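You operate a simulated robot arm through the tools that you are given. There is no shell and no other tool.

The job below is to be done with a simulated robot arm. You get a single attempt, and the scene is never put back.

JOB
Take the silver bracket from the second shelf from the top of the tall rack and put it in the large carton. Put the brown parts carton labelled "Relays" from the green mat by the roller press on the top of the gear bench and the brown parts carton labelled "Rollers" in the inside of the orange kit tray. Fetch the tall black bracket and set it on the top of the gear bench. Take the white carton from the green mat by the roller press and leave it on the green mat by the head cradle. Put the silver short roller on the green shelf of the tall rack. The order is free. Set down upright: silver bracket, brown parts carton.

The check looks at the end state, three seconds after you hand in, the way a careful person would. Anything else that was tipped, shoved, dropped, spilled or broken makes it a failure.

ROBOT AND FRAMES
A 7-joint arm with a three-finger gripper on a trunk, on a base that drives. Base frame: it is fixed to the floor where the robot stands at the start and does not move with it; the origin is under the middle of the robot, x ahead of it, y to its left, z up. Readings come in mm, degrees, newtons and seconds.
With the tool pointing down near the work surface it reaches from about 100 to 860 mm from the robot's upright axis, wherever it stands. Its first joint turns from -166.0 to 166.0 degrees. Places, roughly: brown parts carton [6250, 1750, 1000]; green mat by the head cradle [4900, 1200, 800]; green shelf of the tall rack [1400, 2200, 900]; inside of the orange kit tray (13x25 cm) [5440, 3820, 780]; large carton (34x27x17 cm) [-1600, 900, 800]; silver bracket (6x5x5 cm) [1600, 2100, 600]; silver short roller (12x3x4 cm) [6000, 1500, 900]; tall black bracket (7x3x8 cm) [6300, 1700, 900]; top of the gear bench [4100, 3400, 800]; white carton [6000, 1750, 750]. Payload 2.94 kg.
Tool frame: the origin (TCP) lies between the finger pads and is the grasp point; the fingertips stand 30 mm ahead of it; z points along the fingers, y is the line along which they close. The gripper opens to 132 mm. The gripper's body begins 107 mm behind the TCP.
Orientation is that of the tool frame in the base frame, as a unit quaternion [x, y, z, w]. With the fingers straight down and closing along the base's y, the tool's x points along the base's -x, its y along +y and its z along -z.

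CONTROLS
- The arm moves only by the tool servo_tool. Its argument "deltas" is a list of rows, each a list of 6 numbers: the shift along the tool's x, y, z in mm, then the turn, a rotation vector about the tool's x, y, z in degrees. In form: [[x, y, z, wx, wy, wz], ...]. A call has 1 to 20 rows; each row is the pose to reach, as a shift and turn from the pose commanded when the call began, along the tool's axes at that moment. "grip" is the finger opening in mm, from 0 to 132, set as the call begins (left out, the last holds). A row lasts 0.2 s, in which the tool goes at most 50 mm and 8.6 degrees; a call with a longer step from one row to the next is refused whole, and so is a gripper value outside its range. A pose out of reach is approached as far as the arm can. The call stops where the force on the tool passes 40 N (or 10 N more than at its start, if that is more) or the arm is blocked; 0.2 s more then pass. Each finger halts on what it meets, pressing with about 35 N; the grip force reading is that of the motor and also rises with nothing between the fingers. The clock runs only during rows and for 0.2 s after the last one: add rows that repeat a pose to give the fingers time. The reply holds the time, the measured pose of the TCP, the force on the tool along the base axes, the opening and the grip force, in the units named above and with some noise, with the torque about the TCP (base axes, N m) and any sound that the robot's microphone picked up.
- Cameras (640 x 400 px; columns grow to the right, rows downward): "scene" is now at [55.3, 186.1, 1758.2]; the picture's right is [-0.05, -1.00, 0.00], its down [-0.64, 0.03, -0.77] and it looks along [0.77, -0.04, -0.64] (base axes); focal length 292 px, centre (320, 200). "wrist" rides on the gripper at [72, 3, -144] in the tool frame; the picture's right is [-0.04, 1.00, 0.00], its down [-0.88, -0.04, -0.48] and it looks along [-0.48, -0.02, 0.88] (tool axes); focal length 256 px, centre (320, 200). There is no depth. A picture from a camera that has moved, and an enlarged one, comes with that camera's place and axes in the base frame and with its lens.
- capture(camera): a new picture of that camera. The clock stands still meanwhile.
- move_column(by): slides the trunk up (or, below 0, down) by that many mm; the arm and the scene camera ride with it, the base frame stays. It gives what a move gives, with no picture.
- base_move(legs): drives the robot by 1 to 6 legs, each [ahead, left, turn to the left] in mm, mm and degrees, along the robot's own axes; the way and the turn of a leg run together, so that a leg with both is an arc; at most 1500 mm and 180 degrees a leg. The arm and the cameras ride along, it lands a little off, and it stops where it bumps. It gives what a move gives.
- head_to(pan, tilt): turns the head with the scene camera to pan (to the left, within 143 degrees either way) and tilt (down, from -29 to 69), counted from straight ahead of the robot. It gives what a move gives.
- close_up(camera, box): a new picture of the part [left, top, right, bottom] of that camera's present view, enlarged. The clock stands still meanwhile.
- finish_job(): hands the job in; it is judged then, once.

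Places have to be worked out from the pictures, the camera data and where the tool is seen. Open the gripper and draw the arm clear of the work before you hand the job in, unless the task says otherwise.

The tools are called after ">>>" by a JSON object that holds its "fn" and its "kwargs". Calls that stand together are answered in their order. servo_tool: Moves the arm, as the interface text tells. Its arguments: {"type":"object","properties":{"deltas":{"type":"array"},"grip":{"type":"number"}},"required":["deltas"]} The other tools are called the same way: move_column (by) slides the trunk up or down; base_move (legs) drives the base; head_to (pan, tilt) turns the head that bears the scene camera; capture (camera) takes a picture; close_up (camera, box) takes an enlarged picture of a part of a camera's view; finish_job () hands the job in.

At the start:

```text
time_s: 0.0
tool_pos: [660.2, -155.1, 865.1]
tcp_rot: [0.0, 1.0, 0.0, -0.002]
force: [0.2, -0.1, 0.1]
moment: [-0.03, -0.01, 0.02]
opening: 131.6
gripper_force: 0.2
trunk travel left (down, up): [-250.0, 290.0]
robot x, y, heading: [1.5, 1.9, -0.1]
head pan, tilt: [-2.7, 39.8]
```

scene: 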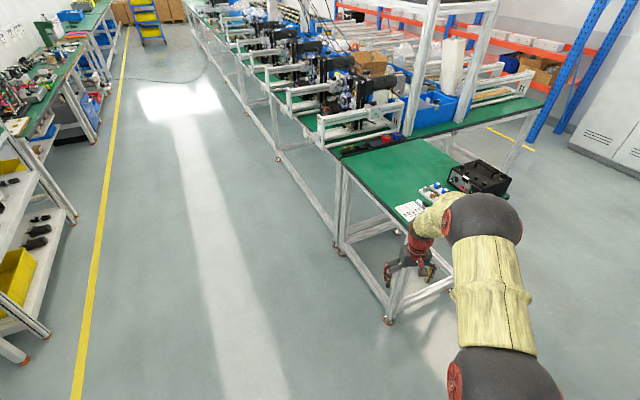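
wrist: 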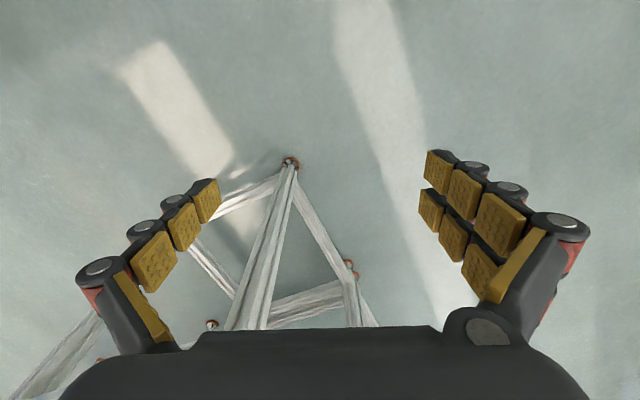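

I start by surveying the room: the first picture shows an aisle with a bench line on the right and racks on the left. I turn the head left to look for the tall rack.

>>> {"fn": "head_to", "kwargs": {"pan": 50, "tilt": 25}}

>>> {"fn": "capture", "kwargs": {"camera": "scene"}}

```text
time_s: 1.2
tool_pos: [661.3, -155.4, 864.7]
tcp_rot: [0.0, 1.0, 0.001, -0.001]
force: [0.5, -0.4, -0.3]
moment: [-0.04, -0.01, -0.04]
opening: 131.9
gripper_force: 0.0
trunk travel left (down, up): [-250.0, 290.0]
robot x, y, heading: [0.9, 2.0, 0.1]
head pan, tilt: [50.0, 25.0]
```

```text
taken
camera scene: at [29.5, 260.6, 1781.2], right [0.77, -0.64, 0.0], down [-0.27, -0.32, -0.91], along [0.58, 0.69, -0.42], focal length 292 px, centre (320, 200)
```

scene: 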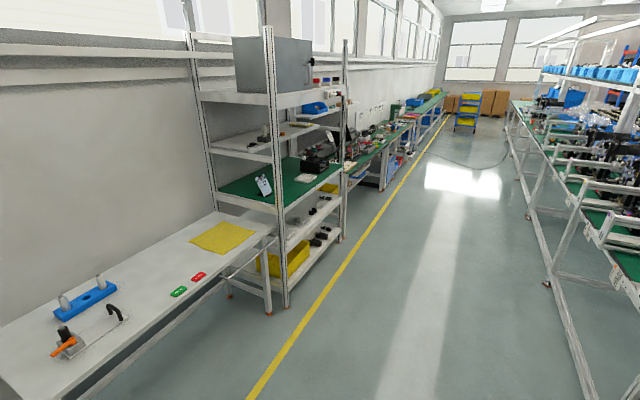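

The tall rack is ahead-left with several shelves. I zoom in on it to find the silver bracket and count the shelves.

>>> {"fn": "close_up", "kwargs": {"camera": "scene", "box": [180, 20, 360, 170]}}

>>> {"fn": "close_up", "kwargs": {"camera": "scene", "box": [200, 150, 360, 320]}}

>>> {"fn": "head_to", "kwargs": {"pan": 130, "tilt": 30}}

>>> {"fn": "capture", "kwargs": {"camera": "scene"}}

```text
2.67 times, centred on (270, 95) of scene
camera zoom: at [29.5, 260.6, 1781.2], right [0.77, -0.64, 0.0], down [-0.27, -0.32, -0.91], along [0.58, 0.69, -0.42], focal length 779 px, centre (453, 480)
```

zoom: 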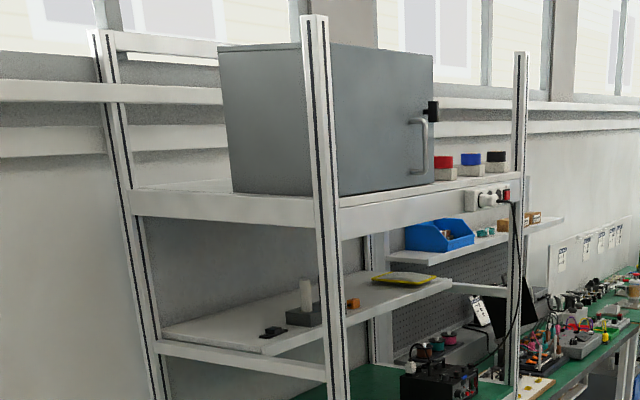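

```text
2.35 times, centred on (280, 235) of scene
camera zoom: at [29.5, 260.6, 1781.2], right [0.77, -0.64, 0.0], down [-0.27, -0.32, -0.91], along [0.58, 0.69, -0.42], focal length 687 px, centre (414, 118)
```

zoom: 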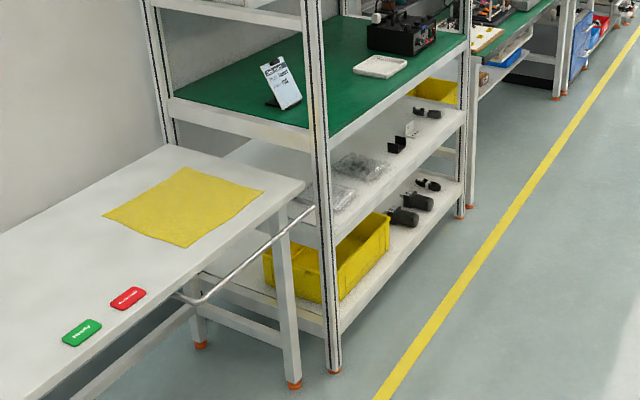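

```text
time_s: 2.7
tool_pos: [660.6, -155.3, 863.7]
tcp_rot: [0.0, 1.0, 0.0, -0.001]
force: [0.5, 0.8, -0.1]
moment: [0.0, 0.0, 0.02]
opening: 132.0
gripper_force: 0.1
trunk travel left (down, up): [-250.0, 290.0]
robot x, y, heading: [4.1, -2.8, -0.1]
head pan, tilt: [130.0, 30.0]
```

```text
taken
camera scene: at [-87.9, 259.4, 1773.3], right [0.77, 0.64, 0.0], down [0.32, -0.38, -0.87], along [-0.56, 0.66, -0.5], focal length 292 px, centre (320, 200)
```

scene: 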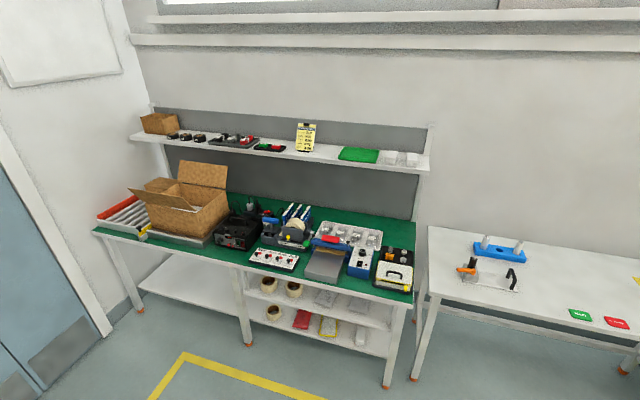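

The silver bracket seems to sit on the shelf under the green one (about [1580, 2120, 600]) and the large carton is on the bench behind-left. Now I look down the aisle toward the far work places.

>>> {"fn": "head_to", "kwargs": {"pan": 20, "tilt": 10}}

>>> {"fn": "capture", "kwargs": {"camera": "scene"}}

>>> {"fn": "close_up", "kwargs": {"camera": "scene", "box": [260, 90, 420, 190]}}

>>> {"fn": "head_to", "kwargs": {"pan": -90, "tilt": 35}}

>>> {"fn": "capture", "kwargs": {"camera": "scene"}}

```text
time_s: 4.6
tool_pos: [660.2, -155.2, 865.1]
tcp_rot: [-0.001, 1.0, -0.001, -0.002]
force: [-0.6, 0.2, -1.3]
moment: [0.0, -0.02, 0.02]
opening: 131.9
gripper_force: 0.0
trunk travel left (down, up): [-250.0, 290.0]
robot x, y, heading: [0.7, 2.8, 0.2]
head pan, tilt: [20.0, 10.0]
```

```text
taken
camera scene: at [57.6, 221.9, 1805.5], right [0.34, -0.94, 0.0], down [-0.16, -0.06, -0.98], along [0.93, 0.34, -0.17], focal length 292 px, centre (320, 200)
```

scene: 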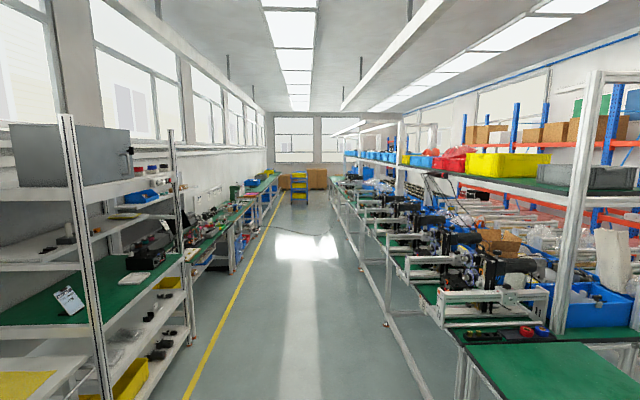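

```text
4.00 times, centred on (340, 140) of scene
camera zoom: at [57.6, 221.9, 1805.5], right [0.34, -0.94, 0.0], down [-0.16, -0.06, -0.98], along [0.93, 0.34, -0.17], focal length 1168 px, centre (240, 440)
```

zoom: 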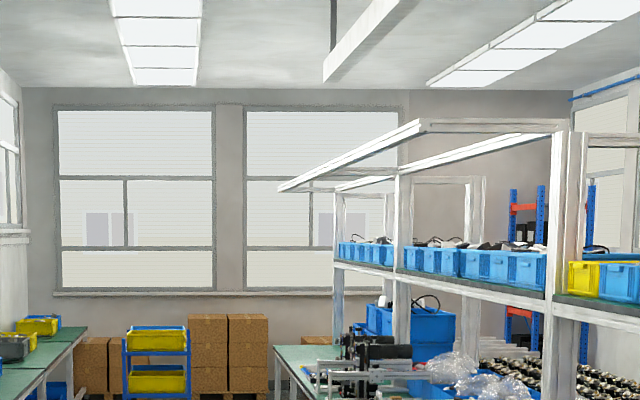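

```text
time_s: 6.5
tool_pos: [660.7, -154.4, 864.5]
tcp_rot: [0.0, 1.0, 0.0, -0.001]
force: [-0.2, -0.6, 0.4]
moment: [0.02, 0.0, 0.01]
opening: 132.1
gripper_force: 0.0
trunk travel left (down, up): [-250.0, 290.0]
robot x, y, heading: [-1.8, 1.3, -0.0]
head pan, tilt: [-90.0, 35.0]
```

```text
taken
camera scene: at [-29.7, 102.0, 1765.5], right [-1.0, 0.0, 0.0], down [0.0, 0.57, -0.82], along [0.0, -0.82, -0.57], focal length 292 px, centre (320, 200)
```

scene: 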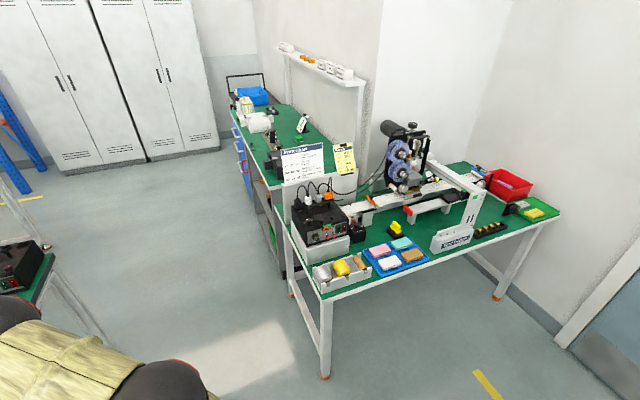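

The room is clear now: aisle runs about 25° left of my x axis. First I tuck the arm in before driving to the rack for the silver bracket.

>>> {"fn": "servo_tool", "kwargs": {"deltas": [[33, 26, -17, 0, 0, 0], [67, 52, -33, 0, 0, 0], [100, 78, -50, 0, 0, 0], [133, 103, -67, 0, 0, 0], [167, 129, -83, 0, 0, 0], [200, 155, -100, 0, 0, 0]]}}

```text
time_s: 7.9
tool_pos: [460.0, 0.4, 964.3]
tcp_rot: [0.001, 1.0, 0.0, -0.001]
force: [-0.6, -0.2, 1.0]
moment: [0.06, 0.03, 0.01]
opening: 132.1
gripper_force: 0.0
trunk travel left (down, up): [-250.0, 290.0]
robot x, y, heading: [-1.7, -1.3, -0.1]
head pan, tilt: [-90.0, 35.0]
```

The arm is tucked; now I drive to about (1850, 1450) and turn to face the rack.

>>> {"fn": "base_move", "kwargs": {"legs": [[0, 0, 38], [1450, 0, 0], [900, 0, 0], [0, 0, 76]]}}

>>> {"fn": "head_to", "kwargs": {"pan": 0, "tilt": 45}}

>>> {"fn": "capture", "kwargs": {"camera": "scene"}}

```text
time_s: 24.4
tool_pos: [1646.3, 1864.5, 963.8]
tcp_rot: [0.843, -0.539, 0.002, 0.001]
force: [0.6, 0.6, 0.2]
moment: [0.01, -0.01, -0.03]
opening: 132.0
gripper_force: 0.1
trunk travel left (down, up): [-250.0, 290.0]
robot x, y, heading: [1842.4, 1443.9, 114.7]
head pan, tilt: [-90.0, 35.0]
```

```text
time_s: 26.1
tool_pos: [1646.1, 1866.5, 963.7]
tcp_rot: [0.842, -0.54, 0.001, 0.0]
force: [0.6, 0.6, 0.1]
moment: [0.01, -0.02, -0.03]
opening: 131.9
gripper_force: 0.1
trunk travel left (down, up): [-250.0, 290.0]
robot x, y, heading: [1837.8, 1445.1, 115.0]
head pan, tilt: [0.0, 45.0]
```

```text
taken
camera scene: at [1645.7, 1414.1, 1750.6], right [0.91, 0.42, 0.0], down [0.3, -0.64, -0.71], along [-0.3, 0.64, -0.71], focal length 292 px, centre (320, 200)
```

scene: 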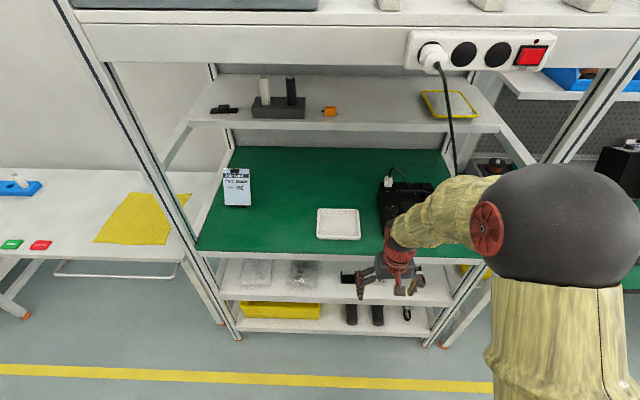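

I'm facing the rack (heading 115°), but the gripper hides the bracket. I swing the tool to my right and look closer at the shelf underneath.

>>> {"fn": "servo_tool", "kwargs": {"deltas": [[0, -45, 0, 0, 0, 0], [0, -90, 0, 0, 0, 0], [0, -135, 0, 0, 0, 0], [0, -180, 0, 0, 0, 0], [0, -225, 0, 0, 0, 0], [0, -260, 0, 0, 0, 0]]}}

>>> {"fn": "capture", "kwargs": {"camera": "scene"}}

>>> {"fn": "close_up", "kwargs": {"camera": "scene", "box": [220, 220, 460, 350]}}

```text
time_s: 27.5
tool_pos: [1885.0, 1974.7, 962.6]
tcp_rot: [0.843, -0.538, 0.001, 0.001]
force: [0.5, 0.6, 0.9]
moment: [-0.02, 0.03, -0.02]
opening: 131.9
gripper_force: 0.0
trunk travel left (down, up): [-250.0, 290.0]
robot x, y, heading: [1845.9, 1446.7, 114.8]
head pan, tilt: [0.0, 45.0]
```

```text
taken
camera scene: at [1646.2, 1414.4, 1750.6], right [0.91, 0.42, 0.0], down [0.3, -0.64, -0.71], along [-0.3, 0.64, -0.71], focal length 292 px, centre (320, 200)
```

scene: 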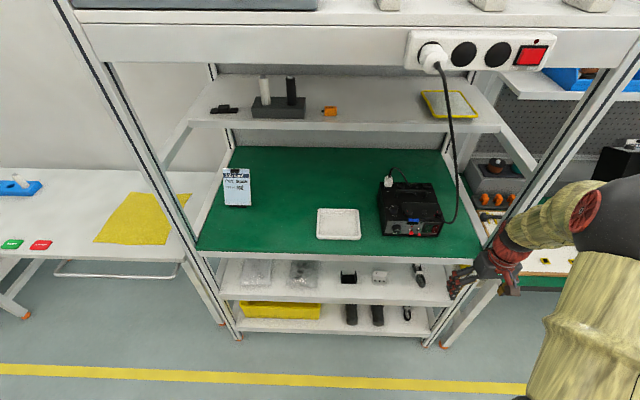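

```text
2.67 times, centred on (340, 285) of scene
camera zoom: at [1646.2, 1414.4, 1750.6], right [0.91, 0.42, 0.0], down [0.3, -0.64, -0.71], along [-0.3, 0.64, -0.71], focal length 779 px, centre (267, -27)
```

zoom: 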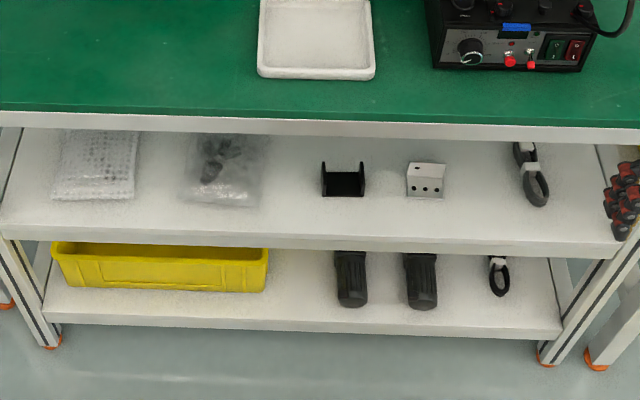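

The silver bracket (holes on its front face) stands beside the black one on the shelf below the green one, confirming the rough coordinates. I lower the trunk to get a second viewpoint for triangulation.

>>> {"fn": "move_column", "kwargs": {"by": -220}}

>>> {"fn": "capture", "kwargs": {"camera": "scene"}}

>>> {"fn": "close_up", "kwargs": {"camera": "scene", "box": [220, 150, 460, 300]}}

```text
time_s: 29.8
tool_pos: [1883.6, 1975.9, 742.6]
tcp_rot: [0.843, -0.538, 0.001, 0.0]
force: [0.5, -1.1, 0.5]
moment: [0.0, -0.02, 0.01]
opening: 132.0
gripper_force: 0.0
trunk travel left (down, up): [-30.0, 510.0]
robot x, y, heading: [1838.5, 1444.8, 114.8]
head pan, tilt: [0.0, 45.0]
```

```text
taken
camera scene: at [1645.8, 1414.1, 1530.7], right [0.91, 0.42, 0.0], down [0.3, -0.64, -0.71], along [-0.3, 0.64, -0.71], focal length 292 px, centre (320, 200)
```

scene: 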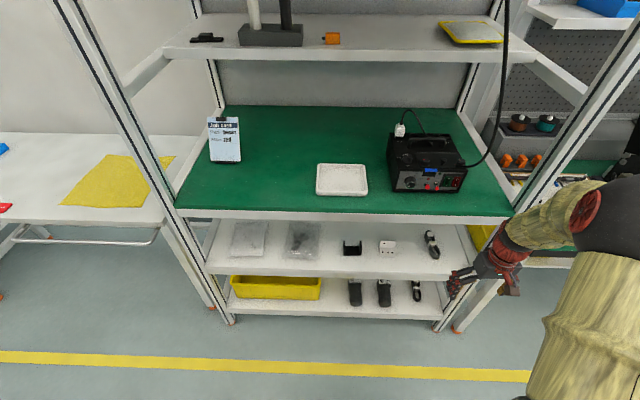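

```text
2.67 times, centred on (340, 225) of scene
camera zoom: at [1645.8, 1414.1, 1530.7], right [0.91, 0.42, 0.0], down [0.3, -0.64, -0.71], along [-0.3, 0.64, -0.71], focal length 779 px, centre (267, 133)
```

zoom: 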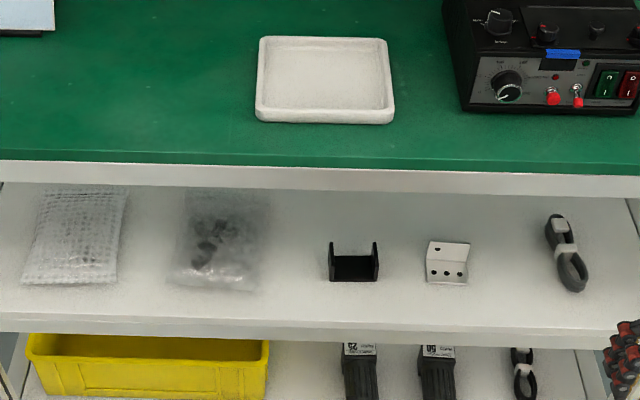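

Triangulation puts the shelf at z≈525 and the bracket front near (1606, 2139). I zoom further for its shape and orientation.

>>> {"fn": "close_up", "kwargs": {"camera": "scene", "box": [340, 220, 420, 280]}}

```text
6.67 times, centred on (380, 250) of scene
camera zoom: at [1645.8, 1414.1, 1530.7], right [0.91, 0.42, 0.0], down [0.3, -0.64, -0.71], along [-0.3, 0.64, -0.71], focal length 1947 px, centre (-80, -133)
```

zoom: 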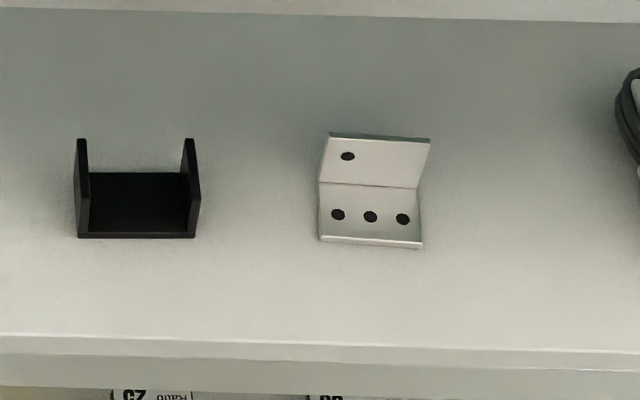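

The silver bracket is an L: base plate with three holes toward me, upright plate at the back, yawed about 5° clockwise. I move to a pre-grasp pose 200 mm back along a 45° downward line, with the opening at 95 mm.

>>> {"fn": "servo_tool", "kwargs": {"deltas": [[-23, 27, 6, 0.3, -6.4, 0.7], [-46, 53, 13, 0.6, -12.9, 1.5], [-69, 80, 19, 0.9, -19.3, 2.2], [-91, 106, 25, 1.2, -25.7, 2.9], [-114, 133, 31, 1.5, -32.1, 3.6], [-137, 159, 38, 1.8, -38.6, 4.4], [-160, 186, 44, 2.1, -45.0, 5.1]], "grip": 95}}

>>> {"fn": "capture", "kwargs": {"camera": "wrist"}}

>>> {"fn": "capture", "kwargs": {"camera": "scene"}}

```text
time_s: 31.4
tool_pos: [1657.5, 2030.2, 700.4]
tcp_rot: [0.799, -0.491, -0.286, -0.198]
force: [0.2, 2.4, 1.1]
moment: [-0.16, 0.15, -0.16]
opening: 95.0
gripper_force: 0.0
out of reach, approached as far as the arm can: row 6, 7
trunk travel left (down, up): [-30.0, 510.0]
robot x, y, heading: [1839.3, 1451.2, 114.7]
head pan, tilt: [0.0, 45.0]
```

```text
taken
camera wrist: at [1717.0, 1896.2, 762.5], right [-0.91, -0.41, -0.01], down [-0.15, 0.32, 0.93], along [-0.38, 0.85, -0.36], focal length 256 px, centre (320, 200)
```

wrist: 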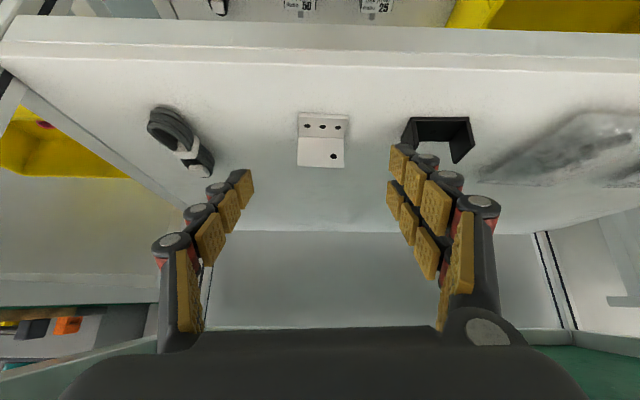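

```text
taken
camera scene: at [1646.0, 1414.1, 1530.6], right [0.91, 0.42, 0.0], down [0.3, -0.64, -0.71], along [-0.3, 0.64, -0.71], focal length 292 px, centre (320, 200)
```

scene: 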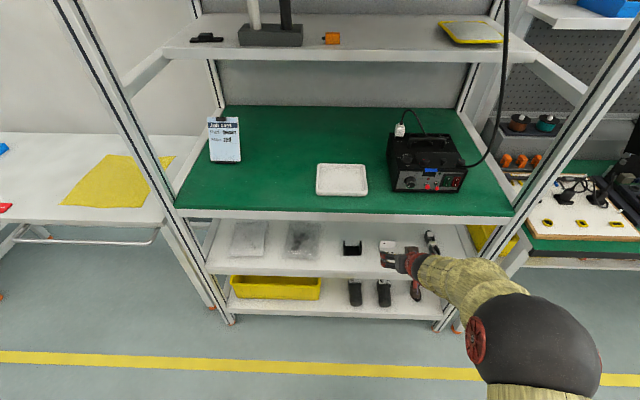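

The wrist reached about 49° pitch (slightly limited), and the bracket is clearly seen between the fingers. I zoom the wrist view to measure it precisely.

>>> {"fn": "close_up", "kwargs": {"camera": "wrist", "box": [270, 90, 370, 190]}}

```text
4.00 times, centred on (320, 140) of wrist
camera zoom: at [1717.0, 1896.2, 762.5], right [-0.91, -0.41, -0.01], down [-0.15, 0.32, 0.93], along [-0.38, 0.85, -0.36], focal length 1024 px, centre (320, 440)
```

zoom: 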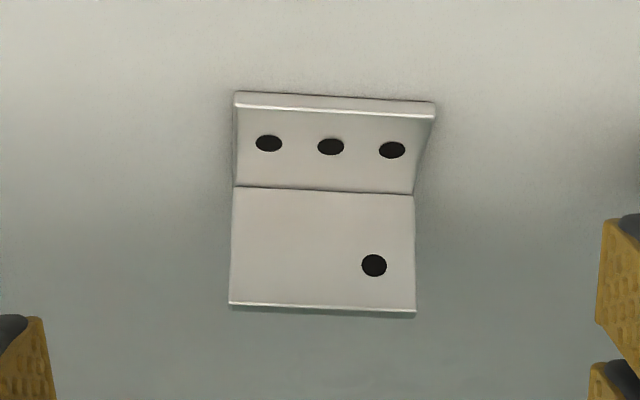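

Combining both cameras (they agree at shelf z≈559), the bracket's upright plate is centred at about (1597, 2162), heading 110.5°. I issue a null move to learn whether the commanded pose is the reached one.

>>> {"fn": "servo_tool", "kwargs": {"deltas": [[0, 0, 0, 0, 0, 0]]}}

```text
time_s: 31.8
tool_pos: [1659.5, 2034.7, 703.6]
tcp_rot: [0.77, -0.532, -0.298, -0.189]
force: [-0.4, 0.5, 0.3]
moment: [-0.01, 0.0, -0.06]
opening: 95.1
gripper_force: 0.1
trunk travel left (down, up): [-30.0, 510.0]
robot x, y, heading: [1840.1, 1443.1, 114.7]
head pan, tilt: [0.0, 45.0]
```

The pose drifted slightly toward the commanded one. I make a short test advance along the tool axis and read where it goes.

>>> {"fn": "servo_tool", "kwargs": {"deltas": [[0, 0, 20, 0, 0, 0], [0, 0, 40, 0, 0, 0], [0, 0, 40, 0, 0, 0]]}}

```text
time_s: 32.6
tool_pos: [1648.8, 2058.1, 673.6]
tcp_rot: [0.769, -0.532, -0.298, -0.189]
force: [-0.4, -0.5, 0.3]
moment: [-0.04, -0.01, 0.03]
opening: 95.0
gripper_force: 0.0
trunk travel left (down, up): [-30.0, 510.0]
robot x, y, heading: [1838.3, 1446.6, 114.7]
head pan, tilt: [0.0, 45.0]
```

The commanded pose is the reached one, so deltas now behave. I advance most of the way (with a small lateral/yaw correction) and check the wrist view before closing in.

>>> {"fn": "servo_tool", "kwargs": {"deltas": [[-7, 2, 30, 0.5, 0, -0.1], [-14, 5, 60, 1.1, 0, -0.3], [-20, 8, 90, 1.6, 0, -0.4], [-20, 8, 90, 1.6, 0, -0.4]]}}

>>> {"fn": "capture", "kwargs": {"camera": "wrist"}}

>>> {"fn": "close_up", "kwargs": {"camera": "scene", "box": [320, 210, 480, 310]}}

```text
time_s: 33.6
tool_pos: [1612.9, 2124.8, 618.0]
tcp_rot: [0.768, -0.534, -0.29, -0.201]
force: [-0.4, 0.6, -0.5]
moment: [0.04, -0.01, -0.01]
opening: 95.0
gripper_force: 0.1
trunk travel left (down, up): [-30.0, 510.0]
robot x, y, heading: [1836.3, 1447.1, 114.7]
head pan, tilt: [0.0, 45.0]
```

```text
taken
camera wrist: at [1661.1, 1983.2, 678.6], right [-0.95, -0.32, 0.03], down [-0.08, 0.34, 0.94], along [-0.31, 0.89, -0.35], focal length 256 px, centre (320, 200)
```

wrist: 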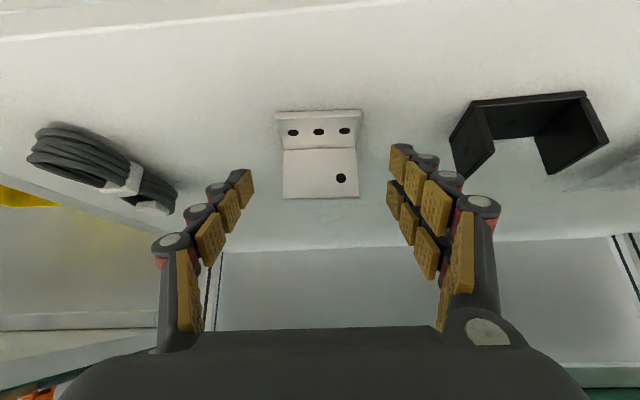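

```text
4.00 times, centred on (400, 260) of scene
camera zoom: at [1645.6, 1414.4, 1530.6], right [0.91, 0.42, 0.0], down [0.3, -0.64, -0.71], along [-0.3, 0.64, -0.71], focal length 1168 px, centre (0, -40)
```

zoom: 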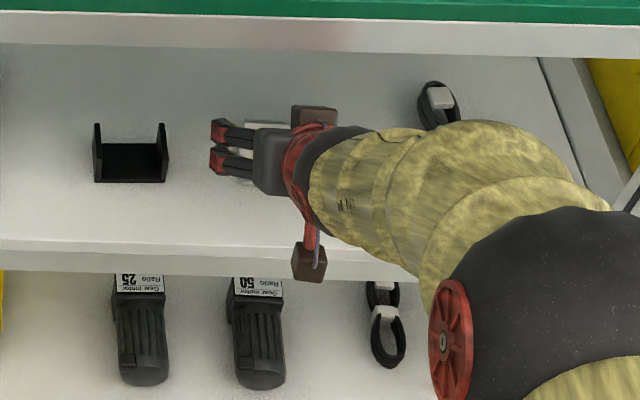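

The bracket is centred between the fingers and both cameras agree on the position. I advance the last ~39 mm, fingertips a few mm above the shelf.

>>> {"fn": "servo_tool", "kwargs": {"deltas": [[-3, 1, 13, 0, 0, 0], [-5, 2, 26, 0, 0, 0], [-7, 2, 39, 0, 0, 0], [-7, 2, 39, 0, 0, 0]]}}

>>> {"fn": "capture", "kwargs": {"camera": "wrist"}}

```text
time_s: 34.6
tool_pos: [1601.0, 2153.9, 594.7]
tcp_rot: [0.768, -0.534, -0.29, -0.201]
force: [0.0, -0.2, -1.0]
moment: [0.02, -0.01, 0.01]
opening: 95.1
gripper_force: 0.0
trunk travel left (down, up): [-30.0, 510.0]
robot x, y, heading: [1837.1, 1447.2, 114.8]
head pan, tilt: [0.0, 45.0]
```

```text
taken
camera wrist: at [1649.6, 2012.2, 654.4], right [-0.95, -0.32, 0.03], down [-0.08, 0.34, 0.94], along [-0.31, 0.89, -0.35], focal length 256 px, centre (320, 200)
```

wrist: 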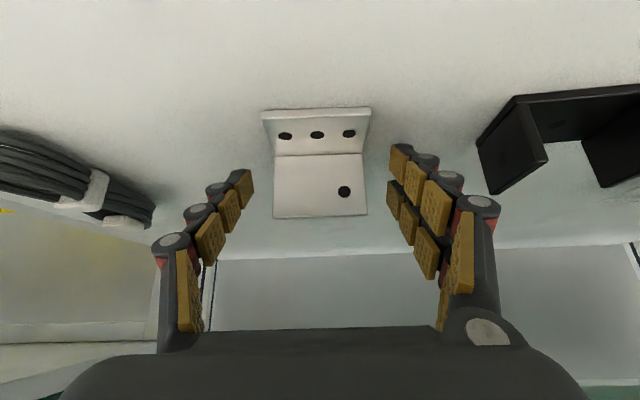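

Fingertips straddle the upright plate as planned. I close the gripper.

>>> {"fn": "servo_tool", "kwargs": {"deltas": [[0, 0, 0, 0, 0, 0], [0, 0, 0, 0, 0, 0], [0, 0, 0, 0, 0, 0], [0, 0, 0, 0, 0, 0]], "grip": 40}}

>>> {"fn": "capture", "kwargs": {"camera": "wrist"}}

```text
time_s: 35.6
tool_pos: [1600.7, 2153.4, 595.6]
tcp_rot: [0.768, -0.534, -0.292, -0.202]
force: [-3.8, -0.2, 6.9]
moment: [-0.18, 0.33, -0.01]
opening: 59.0
gripper_force: 29.0
trunk travel left (down, up): [-30.0, 510.0]
robot x, y, heading: [1841.3, 1449.4, 115.1]
head pan, tilt: [0.0, 45.0]
```

```text
taken
camera wrist: at [1649.2, 2012.4, 655.6], right [-0.95, -0.32, 0.03], down [-0.08, 0.34, 0.94], along [-0.31, 0.89, -0.34], focal length 256 px, centre (320, 200)
```

wrist: 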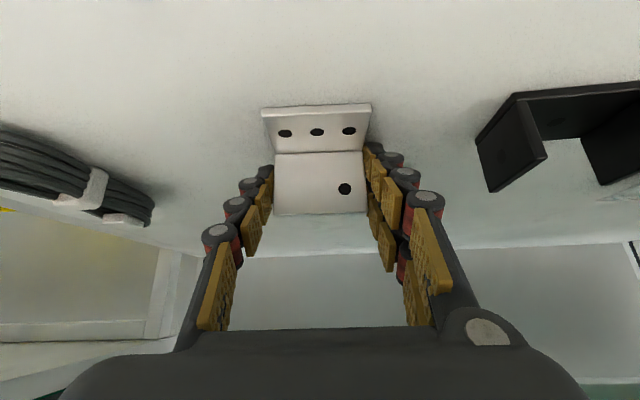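

Gripped at 59 mm opening with 29 N. I lift 30 mm and retreat straight out of the shelf.

>>> {"fn": "servo_tool", "kwargs": {"deltas": [[-10, 0, -11, 0, 0, 0], [-20, 0, -22, 0, 0, 0], [-20, 0, -22, 0, 0, 0]]}}

>>> {"fn": "capture", "kwargs": {"camera": "wrist"}}

```text
time_s: 36.4
tool_pos: [1602.4, 2152.6, 623.5]
tcp_rot: [0.768, -0.534, -0.29, -0.201]
force: [0.8, 0.2, -1.0]
moment: [0.01, 0.03, 0.04]
opening: 58.7
gripper_force: 35.3
trunk travel left (down, up): [-30.0, 510.0]
robot x, y, heading: [1837.3, 1444.3, 114.8]
head pan, tilt: [0.0, 45.0]
```

```text
taken
camera wrist: at [1650.5, 2012.3, 683.9], right [-0.95, -0.32, 0.03], down [-0.08, 0.34, 0.94], along [-0.31, 0.89, -0.35], focal length 256 px, centre (320, 200)
```

wrist: 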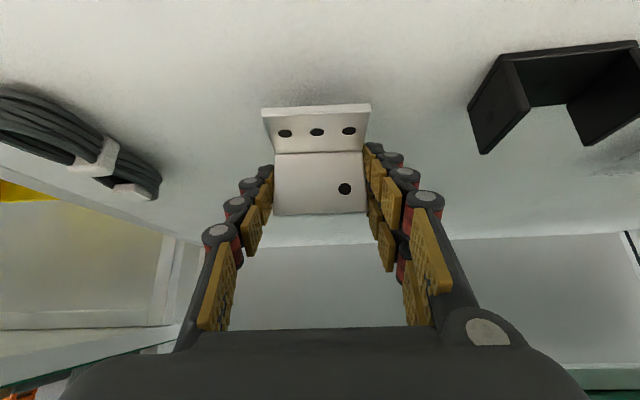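

The bracket is held firmly and clear of the shelf. I back the base straight out rather than folding the arm.

>>> {"fn": "base_move", "kwargs": {"legs": [[-350, 0, 0]]}}

>>> {"fn": "capture", "kwargs": {"camera": "scene"}}

```text
time_s: 38.7
tool_pos: [1745.7, 1833.6, 624.2]
tcp_rot: [0.77, -0.532, -0.29, -0.2]
force: [0.1, -0.2, -0.5]
moment: [0.02, -0.01, 0.03]
opening: 59.0
gripper_force: 35.1
trunk travel left (down, up): [-30.0, 510.0]
robot x, y, heading: [1987.5, 1123.9, 115.3]
head pan, tilt: [0.0, 45.0]
```

```text
taken
camera scene: at [1793.8, 1094.6, 1530.6], right [0.91, 0.42, 0.0], down [0.3, -0.64, -0.71], along [-0.3, 0.64, -0.71], focal length 292 px, centre (320, 200)
```

scene: 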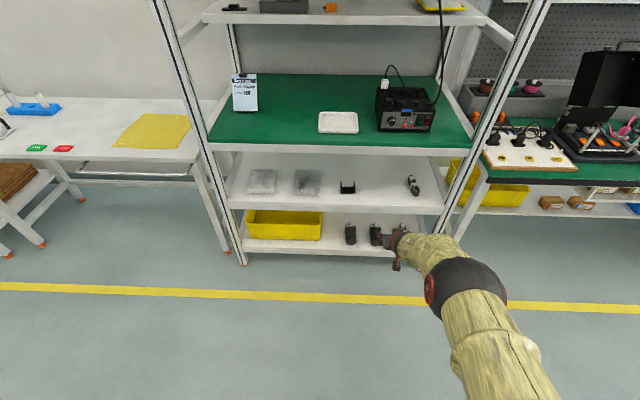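

The bracket is out. I raise the trunk so the tool is above table height and drive sideways along the aisle to the white table, where I intend to set the bracket down and regrasp it vertically.

>>> {"fn": "move_column", "kwargs": {"by": 250}}

>>> {"fn": "base_move", "kwargs": {"legs": [[0, 1450, 0], [0, 170, 0]]}}

>>> {"fn": "capture", "kwargs": {"camera": "scene"}}

```text
time_s: 41.3
tool_pos: [1745.8, 1833.5, 874.1]
tcp_rot: [0.77, -0.532, -0.29, -0.2]
force: [-0.2, 0.0, -0.4]
moment: [0.0, -0.02, 0.0]
opening: 58.7
gripper_force: 34.8
trunk travel left (down, up): [-280.0, 260.0]
robot x, y, heading: [1986.0, 1128.5, 115.1]
head pan, tilt: [0.0, 45.0]
```

```text
time_s: 49.4
tool_pos: [301.9, 1172.4, 874.2]
tcp_rot: [0.766, -0.538, -0.288, -0.203]
force: [0.2, 0.4, -2.0]
moment: [0.02, -0.02, 0.0]
opening: 58.9
gripper_force: 35.2
trunk travel left (down, up): [-280.0, 260.0]
robot x, y, heading: [533.1, 461.5, 114.2]
head pan, tilt: [0.0, 45.0]
```

```text
taken
camera scene: at [338.2, 432.6, 1780.5], right [0.91, 0.41, 0.0], down [0.29, -0.65, -0.71], along [-0.29, 0.64, -0.71], focal length 292 px, centre (320, 200)
```

scene: 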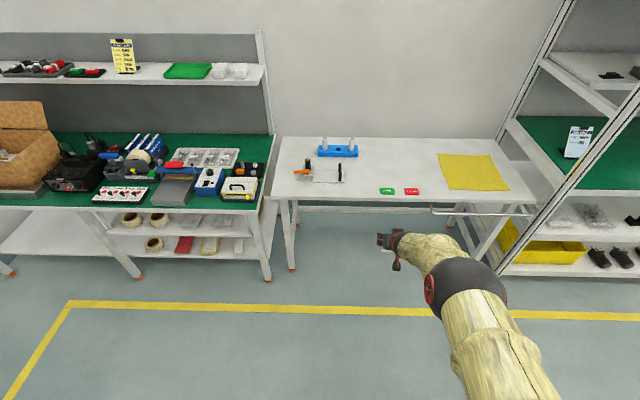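

The white table has free space along its front. Before committing, I look left at the carton to judge whether a direct placement would be possible.

>>> {"fn": "head_to", "kwargs": {"pan": 50, "tilt": 30}}

>>> {"fn": "capture", "kwargs": {"camera": "scene"}}

>>> {"fn": "close_up", "kwargs": {"camera": "scene", "box": [160, 80, 400, 230]}}

```text
time_s: 50.6
tool_pos: [301.2, 1171.6, 875.1]
tcp_rot: [0.766, -0.538, -0.288, -0.203]
force: [0.0, -0.3, -2.4]
moment: [0.0, -0.02, -0.01]
opening: 58.4
gripper_force: 34.8
trunk travel left (down, up): [-280.0, 260.0]
robot x, y, heading: [531.0, 459.3, 114.0]
head pan, tilt: [50.0, 30.0]
```

```text
taken
camera scene: at [284.9, 383.4, 1803.2], right [0.27, 0.96, 0.0], down [0.48, -0.14, -0.87], along [-0.83, 0.24, -0.5], focal length 292 px, centre (320, 200)
```

scene: 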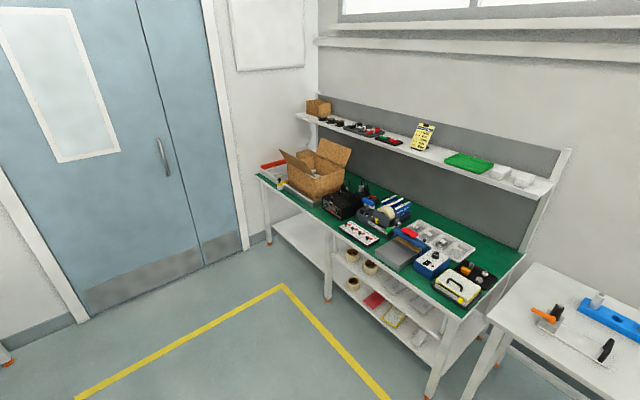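

```text
2.67 times, centred on (280, 155) of scene
camera zoom: at [284.9, 383.4, 1803.2], right [0.27, 0.96, 0.0], down [0.48, -0.14, -0.87], along [-0.83, 0.24, -0.5], focal length 779 px, centre (427, 320)
```

zoom: 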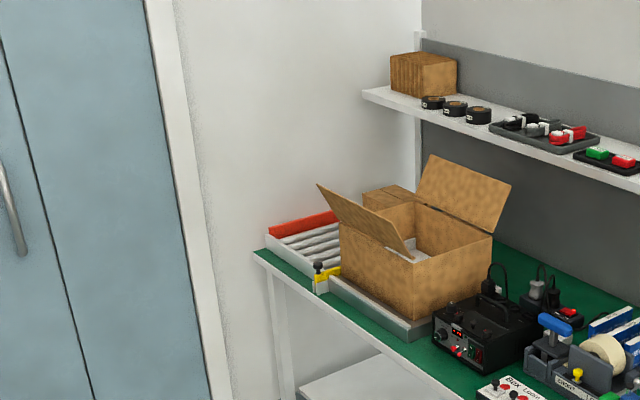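

The carton has a flap standing toward the aisle, so a vertical regrasp is the right way. I drive ahead so the bracket hovers over the free front strip of the white table, then look again.

>>> {"fn": "base_move", "kwargs": {"legs": [[400, 54, 1]]}}

>>> {"fn": "head_to", "kwargs": {"pan": 0, "tilt": 45}}

>>> {"fn": "capture", "kwargs": {"camera": "scene"}}

>>> {"fn": "capture", "kwargs": {"camera": "wrist"}}

```text
time_s: 53.1
tool_pos: [71.9, 1504.4, 874.5]
tcp_rot: [0.771, -0.53, -0.291, -0.199]
force: [0.3, 0.5, -0.8]
moment: [-0.02, 0.01, 0.01]
opening: 58.6
gripper_force: 34.8
trunk travel left (down, up): [-280.0, 260.0]
robot x, y, heading: [320.9, 802.0, 115.3]
head pan, tilt: [50.0, 30.0]
```

```text
time_s: 54.3
tool_pos: [72.2, 1504.9, 874.3]
tcp_rot: [0.771, -0.53, -0.29, -0.2]
force: [0.3, -0.5, -0.8]
moment: [-0.02, -0.01, -0.03]
opening: 58.8
gripper_force: 35.4
trunk travel left (down, up): [-280.0, 260.0]
robot x, y, heading: [317.1, 800.7, 115.5]
head pan, tilt: [0.0, 45.0]
```

```text
taken
camera scene: at [123.7, 766.2, 1780.6], right [0.9, 0.43, 0.0], down [0.3, -0.64, -0.71], along [-0.3, 0.64, -0.71], focal length 292 px, centre (320, 200)
```

scene: 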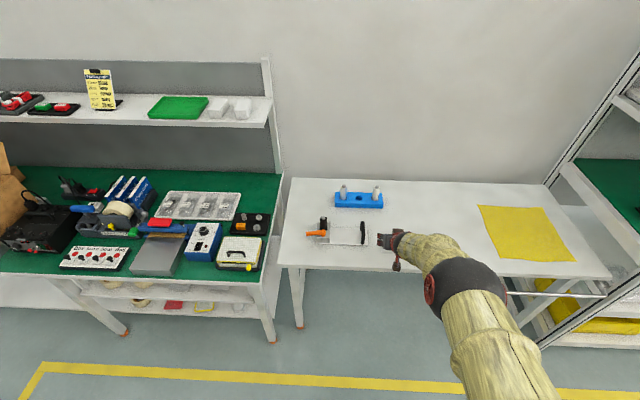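

```text
taken
camera wrist: at [122.0, 1364.3, 933.8], right [-0.94, -0.33, 0.03], down [-0.09, 0.34, 0.94], along [-0.32, 0.88, -0.35], focal length 256 px, centre (320, 200)
```

wrist: 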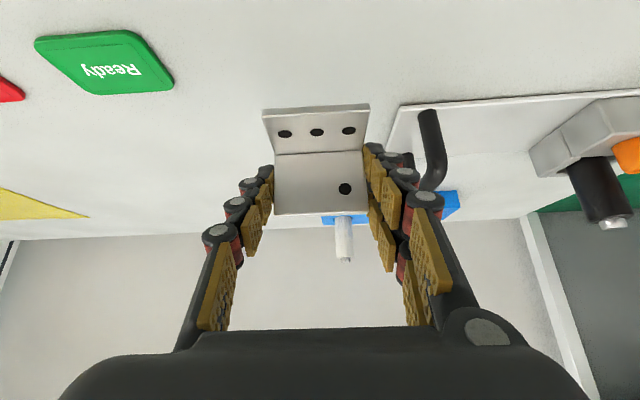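

The bracket hovers between the green tag and the clamp plate. I zoom both cameras to get the table height from the clamp plate's corner.

>>> {"fn": "close_up", "kwargs": {"camera": "scene", "box": [290, 180, 450, 280]}}

>>> {"fn": "close_up", "kwargs": {"camera": "wrist", "box": [340, 60, 640, 240]}}

```text
4.00 times, centred on (370, 230) of scene
camera zoom: at [123.7, 766.2, 1780.6], right [0.9, 0.43, 0.0], down [0.3, -0.64, -0.71], along [-0.3, 0.64, -0.71], focal length 1168 px, centre (120, 80)
```

zoom: 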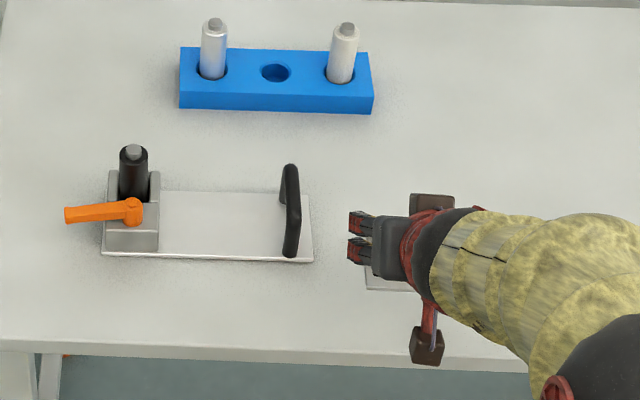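

```text
2.13 times, centred on (490, 150) of wrist
camera zoom: at [122.0, 1364.3, 933.8], right [-0.94, -0.33, 0.03], down [-0.09, 0.34, 0.94], along [-0.32, 0.88, -0.35], focal length 546 px, centre (-43, 307)
```

zoom: 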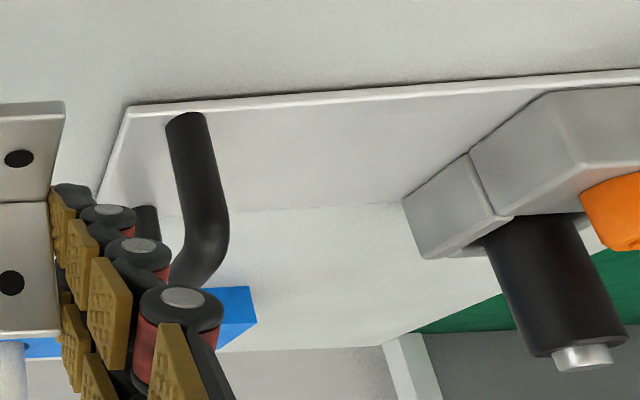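

Both views intersect at table z≈780, so the bracket's base is about 58 mm above it. I lower it most of the way, shifting 15 mm to my right, away from the clamp.

>>> {"fn": "servo_tool", "kwargs": {"deltas": [[8, -5, 9, 0, 0, 0], [16, -10, 18, 0, 0, 0], [24, -15, 27, 0, 0, 0], [31, -15, 35, 0, 0, 0], [31, -15, 35, 0, 0, 0]]}}

>>> {"fn": "capture", "kwargs": {"camera": "wrist"}}

```text
time_s: 55.5
tool_pos: [85.3, 1510.2, 826.5]
tcp_rot: [0.771, -0.53, -0.291, -0.2]
force: [0.7, 0.0, -1.6]
moment: [0.01, 0.01, 0.0]
opening: 58.6
gripper_force: 35.2
trunk travel left (down, up): [-280.0, 260.0]
robot x, y, heading: [321.9, 801.3, 115.5]
head pan, tilt: [0.0, 45.0]
```

```text
taken
camera wrist: at [136.2, 1370.4, 887.0], right [-0.94, -0.33, 0.03], down [-0.09, 0.34, 0.94], along [-0.32, 0.88, -0.35], focal length 256 px, centre (320, 200)
```

wrist: 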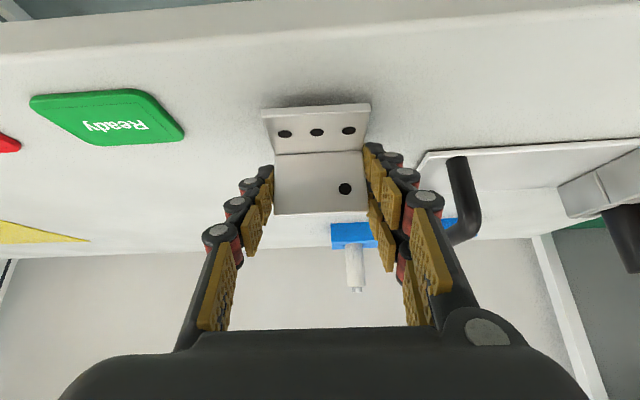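

Shadow shows the bracket is close to the table. I lower in small steps and watch the vertical force.

>>> {"fn": "servo_tool", "kwargs": {"deltas": [[2, 0, 2.3, 0, 0, 0], [4, 0, 4.6, 0, 0, 0], [5.3, 0, 6, 0, 0, 0]]}}

```text
time_s: 56.3
tool_pos: [86.6, 1511.0, 818.9]
tcp_rot: [0.771, -0.53, -0.291, -0.2]
force: [-0.1, -0.4, -1.4]
moment: [0.01, -0.01, 0.05]
opening: 58.6
gripper_force: 35.4
trunk travel left (down, up): [-280.0, 260.0]
robot x, y, heading: [316.8, 800.2, 115.5]
head pan, tilt: [0.0, 45.0]
```

No contact yet. I continue lowering by 2 mm steps.

>>> {"fn": "servo_tool", "kwargs": {"deltas": [[1.3, 0, 1.5, 0, 0, 0], [2.6, 0, 3, 0, 0, 0]]}}

>>> {"fn": "close_up", "kwargs": {"camera": "wrist", "box": [240, 80, 400, 230]}}

```text
time_s: 56.9
tool_pos: [86.4, 1510.6, 817.7]
tcp_rot: [0.771, -0.529, -0.293, -0.2]
force: [1.4, -1.8, 6.1]
moment: [-0.24, 0.18, 0.1]
opening: 58.7
gripper_force: 35.4
trunk travel left (down, up): [-280.0, 260.0]
robot x, y, heading: [315.9, 798.7, 115.3]
head pan, tilt: [0.0, 45.0]
```

```text
2.67 times, centred on (320, 155) of wrist
camera zoom: at [135.9, 1370.3, 875.9], right [-0.94, -0.33, 0.03], down [-0.09, 0.33, 0.94], along [-0.32, 0.88, -0.34], focal length 683 px, centre (320, 320)
```

zoom: 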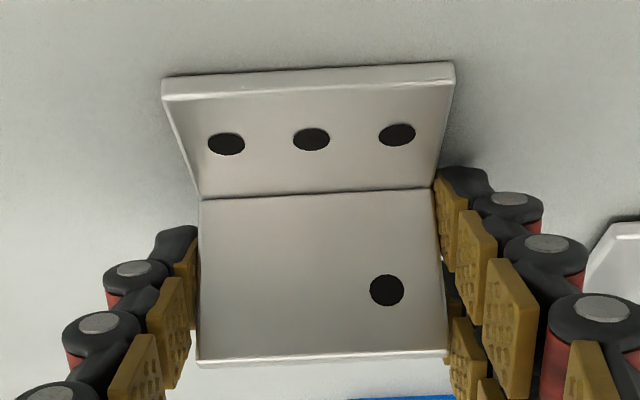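

Contact (6–7 N up). I open the gripper to release the bracket.

>>> {"fn": "servo_tool", "kwargs": {"deltas": [[0, 0, 0, 0, 0, 0], [0, 0, 0, 0, 0, 0], [0, 0, 0, 0, 0, 0]], "grip": 95}}

>>> {"fn": "capture", "kwargs": {"camera": "wrist"}}

```text
time_s: 57.7
tool_pos: [85.8, 1508.2, 813.8]
tcp_rot: [0.771, -0.53, -0.291, -0.199]
force: [-0.2, 0.0, -0.4]
moment: [-0.02, 0.01, 0.06]
opening: 95.1
gripper_force: 0.2
trunk travel left (down, up): [-280.0, 260.0]
robot x, y, heading: [317.2, 799.9, 115.5]
head pan, tilt: [0.0, 45.0]
```

```text
taken
camera wrist: at [136.0, 1369.7, 874.3], right [-0.94, -0.33, 0.03], down [-0.09, 0.34, 0.94], along [-0.32, 0.88, -0.35], focal length 256 px, centre (320, 200)
```

wrist: 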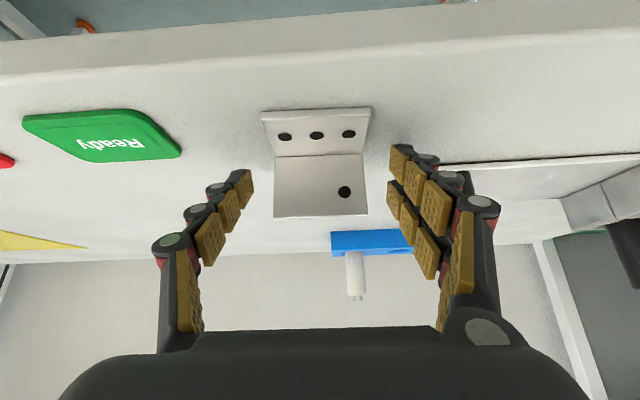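

Released; the bracket stands upright at about (82, 1520) on the table. I retreat 120 mm along the tool axis.

>>> {"fn": "servo_tool", "kwargs": {"deltas": [[0, 0, -30, 0, 0, 0], [0, 0, -60, 0, 0, 0], [0, 0, -90, 0, 0, 0], [0, 0, -120, 0, 0, 0], [0, 0, -120, 0, 0, 0]]}}

>>> {"fn": "capture", "kwargs": {"camera": "wrist"}}

```text
time_s: 58.9
tool_pos: [116.4, 1437.1, 906.3]
tcp_rot: [0.772, -0.529, -0.292, -0.199]
force: [0.3, 0.6, -0.8]
moment: [0.03, 0.01, -0.02]
opening: 95.1
gripper_force: 0.0
trunk travel left (down, up): [-280.0, 260.0]
robot x, y, heading: [317.5, 801.3, 115.4]
head pan, tilt: [0.0, 45.0]
```

```text
taken
camera wrist: at [165.2, 1296.0, 965.1], right [-0.94, -0.33, 0.03], down [-0.09, 0.34, 0.94], along [-0.32, 0.88, -0.35], focal length 256 px, centre (320, 200)
```

wrist: 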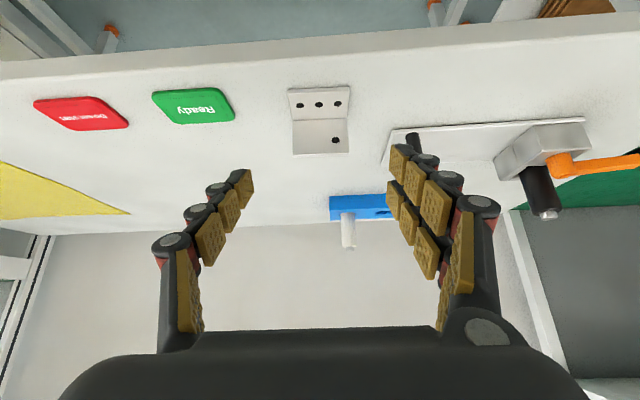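

The bracket stands cleanly. I now move above it while rotating the tool to vertical.

>>> {"fn": "servo_tool", "kwargs": {"deltas": [[-11, 0, 11, 0, 6.9, 0], [-21, 0.5, 22, 0, 13.8, 0], [-32, 1, 32, 0, 20.7, 0], [-43, 1, 43, 0, 27.5, 0], [-53, 1.5, 54, 0, 34.4, 0], [-64, 1.7, 65, 0, 41.3, 0], [-64, 1.7, 65, 0, 41.3, 0]]}}

>>> {"fn": "capture", "kwargs": {"camera": "wrist"}}

```text
time_s: 60.5
tool_pos: [80.6, 1519.9, 900.3]
tcp_rot: [0.825, -0.565, 0.0, -0.001]
force: [0.4, -1.0, -0.3]
moment: [-0.03, 0.02, 0.01]
opening: 95.0
gripper_force: 0.1
out of reach, approached as far as the arm can: row 3, 4
trunk travel left (down, up): [-280.0, 260.0]
robot x, y, heading: [317.9, 799.4, 115.2]
head pan, tilt: [0.0, 45.0]
```

```text
taken
camera wrist: at [103.0, 1450.9, 1043.5], right [-0.95, -0.32, 0.0], down [-0.28, 0.83, 0.48], along [-0.15, 0.45, -0.88], focal length 256 px, centre (320, 200)
```

wrist: 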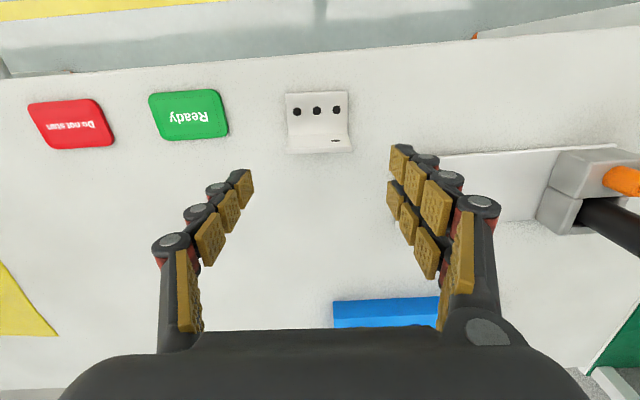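

Vertical and centred over the upright plate. I descend 82 mm so the tips stop ~8 mm above the table.

>>> {"fn": "servo_tool", "kwargs": {"deltas": [[3, 0, 25, 0, 0, 0], [3, 0, 50, 0, 0, 0], [3, 0, 70, 0, 0, 0], [3, 0, 82, 0, 0, 0], [3, 0, 82, 0, 0, 0]]}}

>>> {"fn": "capture", "kwargs": {"camera": "wrist"}}

```text
time_s: 61.7
tool_pos: [79.4, 1517.4, 816.2]
tcp_rot: [0.825, -0.566, 0.0, 0.0]
force: [0.1, 0.0, 0.3]
moment: [0.01, -0.01, 0.0]
opening: 95.0
gripper_force: 0.1
trunk travel left (down, up): [-280.0, 260.0]
robot x, y, heading: [317.8, 798.6, 115.2]
head pan, tilt: [0.0, 45.0]
```

```text
taken
camera wrist: at [102.7, 1449.1, 958.7], right [-0.95, -0.32, 0.0], down [-0.28, 0.83, 0.48], along [-0.15, 0.45, -0.88], focal length 256 px, centre (320, 200)
```

wrist: 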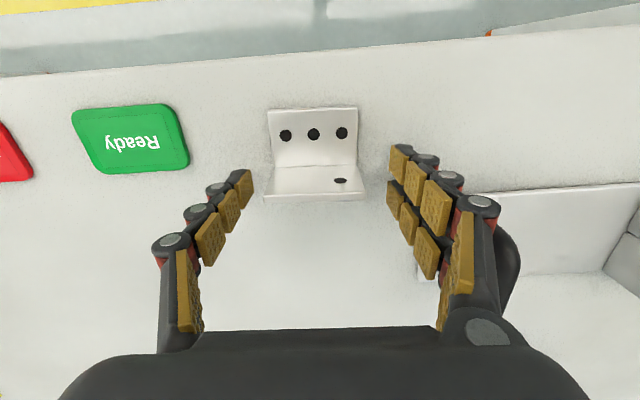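

Aligned. I close on the upright plate's edges.

>>> {"fn": "servo_tool", "kwargs": {"deltas": [[0, -2, 0, 0, 0, 0], [0, -2, 0, 0, 0, 0], [0, -2, 0, 0, 0, 0], [0, -2, 0, 0, 0, 0]], "grip": 40}}

>>> {"fn": "servo_tool", "kwargs": {"deltas": [[0, 0, -20, 0, 0, 0], [0, 0, -45, 0, 0, 0], [0, 0, -70, 0, 0, 0], [0, 0, -95, 0, 0, 0], [0, 0, -95, 0, 0, 0]]}}

>>> {"fn": "capture", "kwargs": {"camera": "wrist"}}

```text
time_s: 62.7
tool_pos: [81.2, 1519.1, 817.0]
tcp_rot: [0.825, -0.566, 0.0, 0.0]
force: [0.0, 0.0, 1.3]
moment: [-0.06, -0.02, -0.01]
opening: 59.0
gripper_force: 28.8
trunk travel left (down, up): [-280.0, 260.0]
robot x, y, heading: [314.6, 798.4, 115.2]
head pan, tilt: [0.0, 45.0]
```

```text
time_s: 63.9
tool_pos: [82.0, 1518.6, 910.6]
tcp_rot: [0.824, -0.566, 0.001, 0.0]
force: [-0.4, -0.7, -1.1]
moment: [0.02, -0.01, 0.03]
opening: 58.9
gripper_force: 34.7
trunk travel left (down, up): [-280.0, 260.0]
robot x, y, heading: [316.7, 800.7, 115.3]
head pan, tilt: [0.0, 45.0]
```

```text
taken
camera wrist: at [105.1, 1450.1, 1054.4], right [-0.95, -0.32, 0.0], down [-0.28, 0.83, 0.48], along [-0.15, 0.45, -0.88], focal length 256 px, centre (320, 200)
```

wrist: 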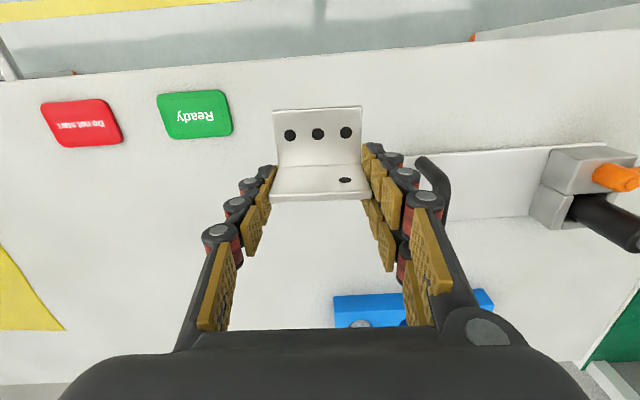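

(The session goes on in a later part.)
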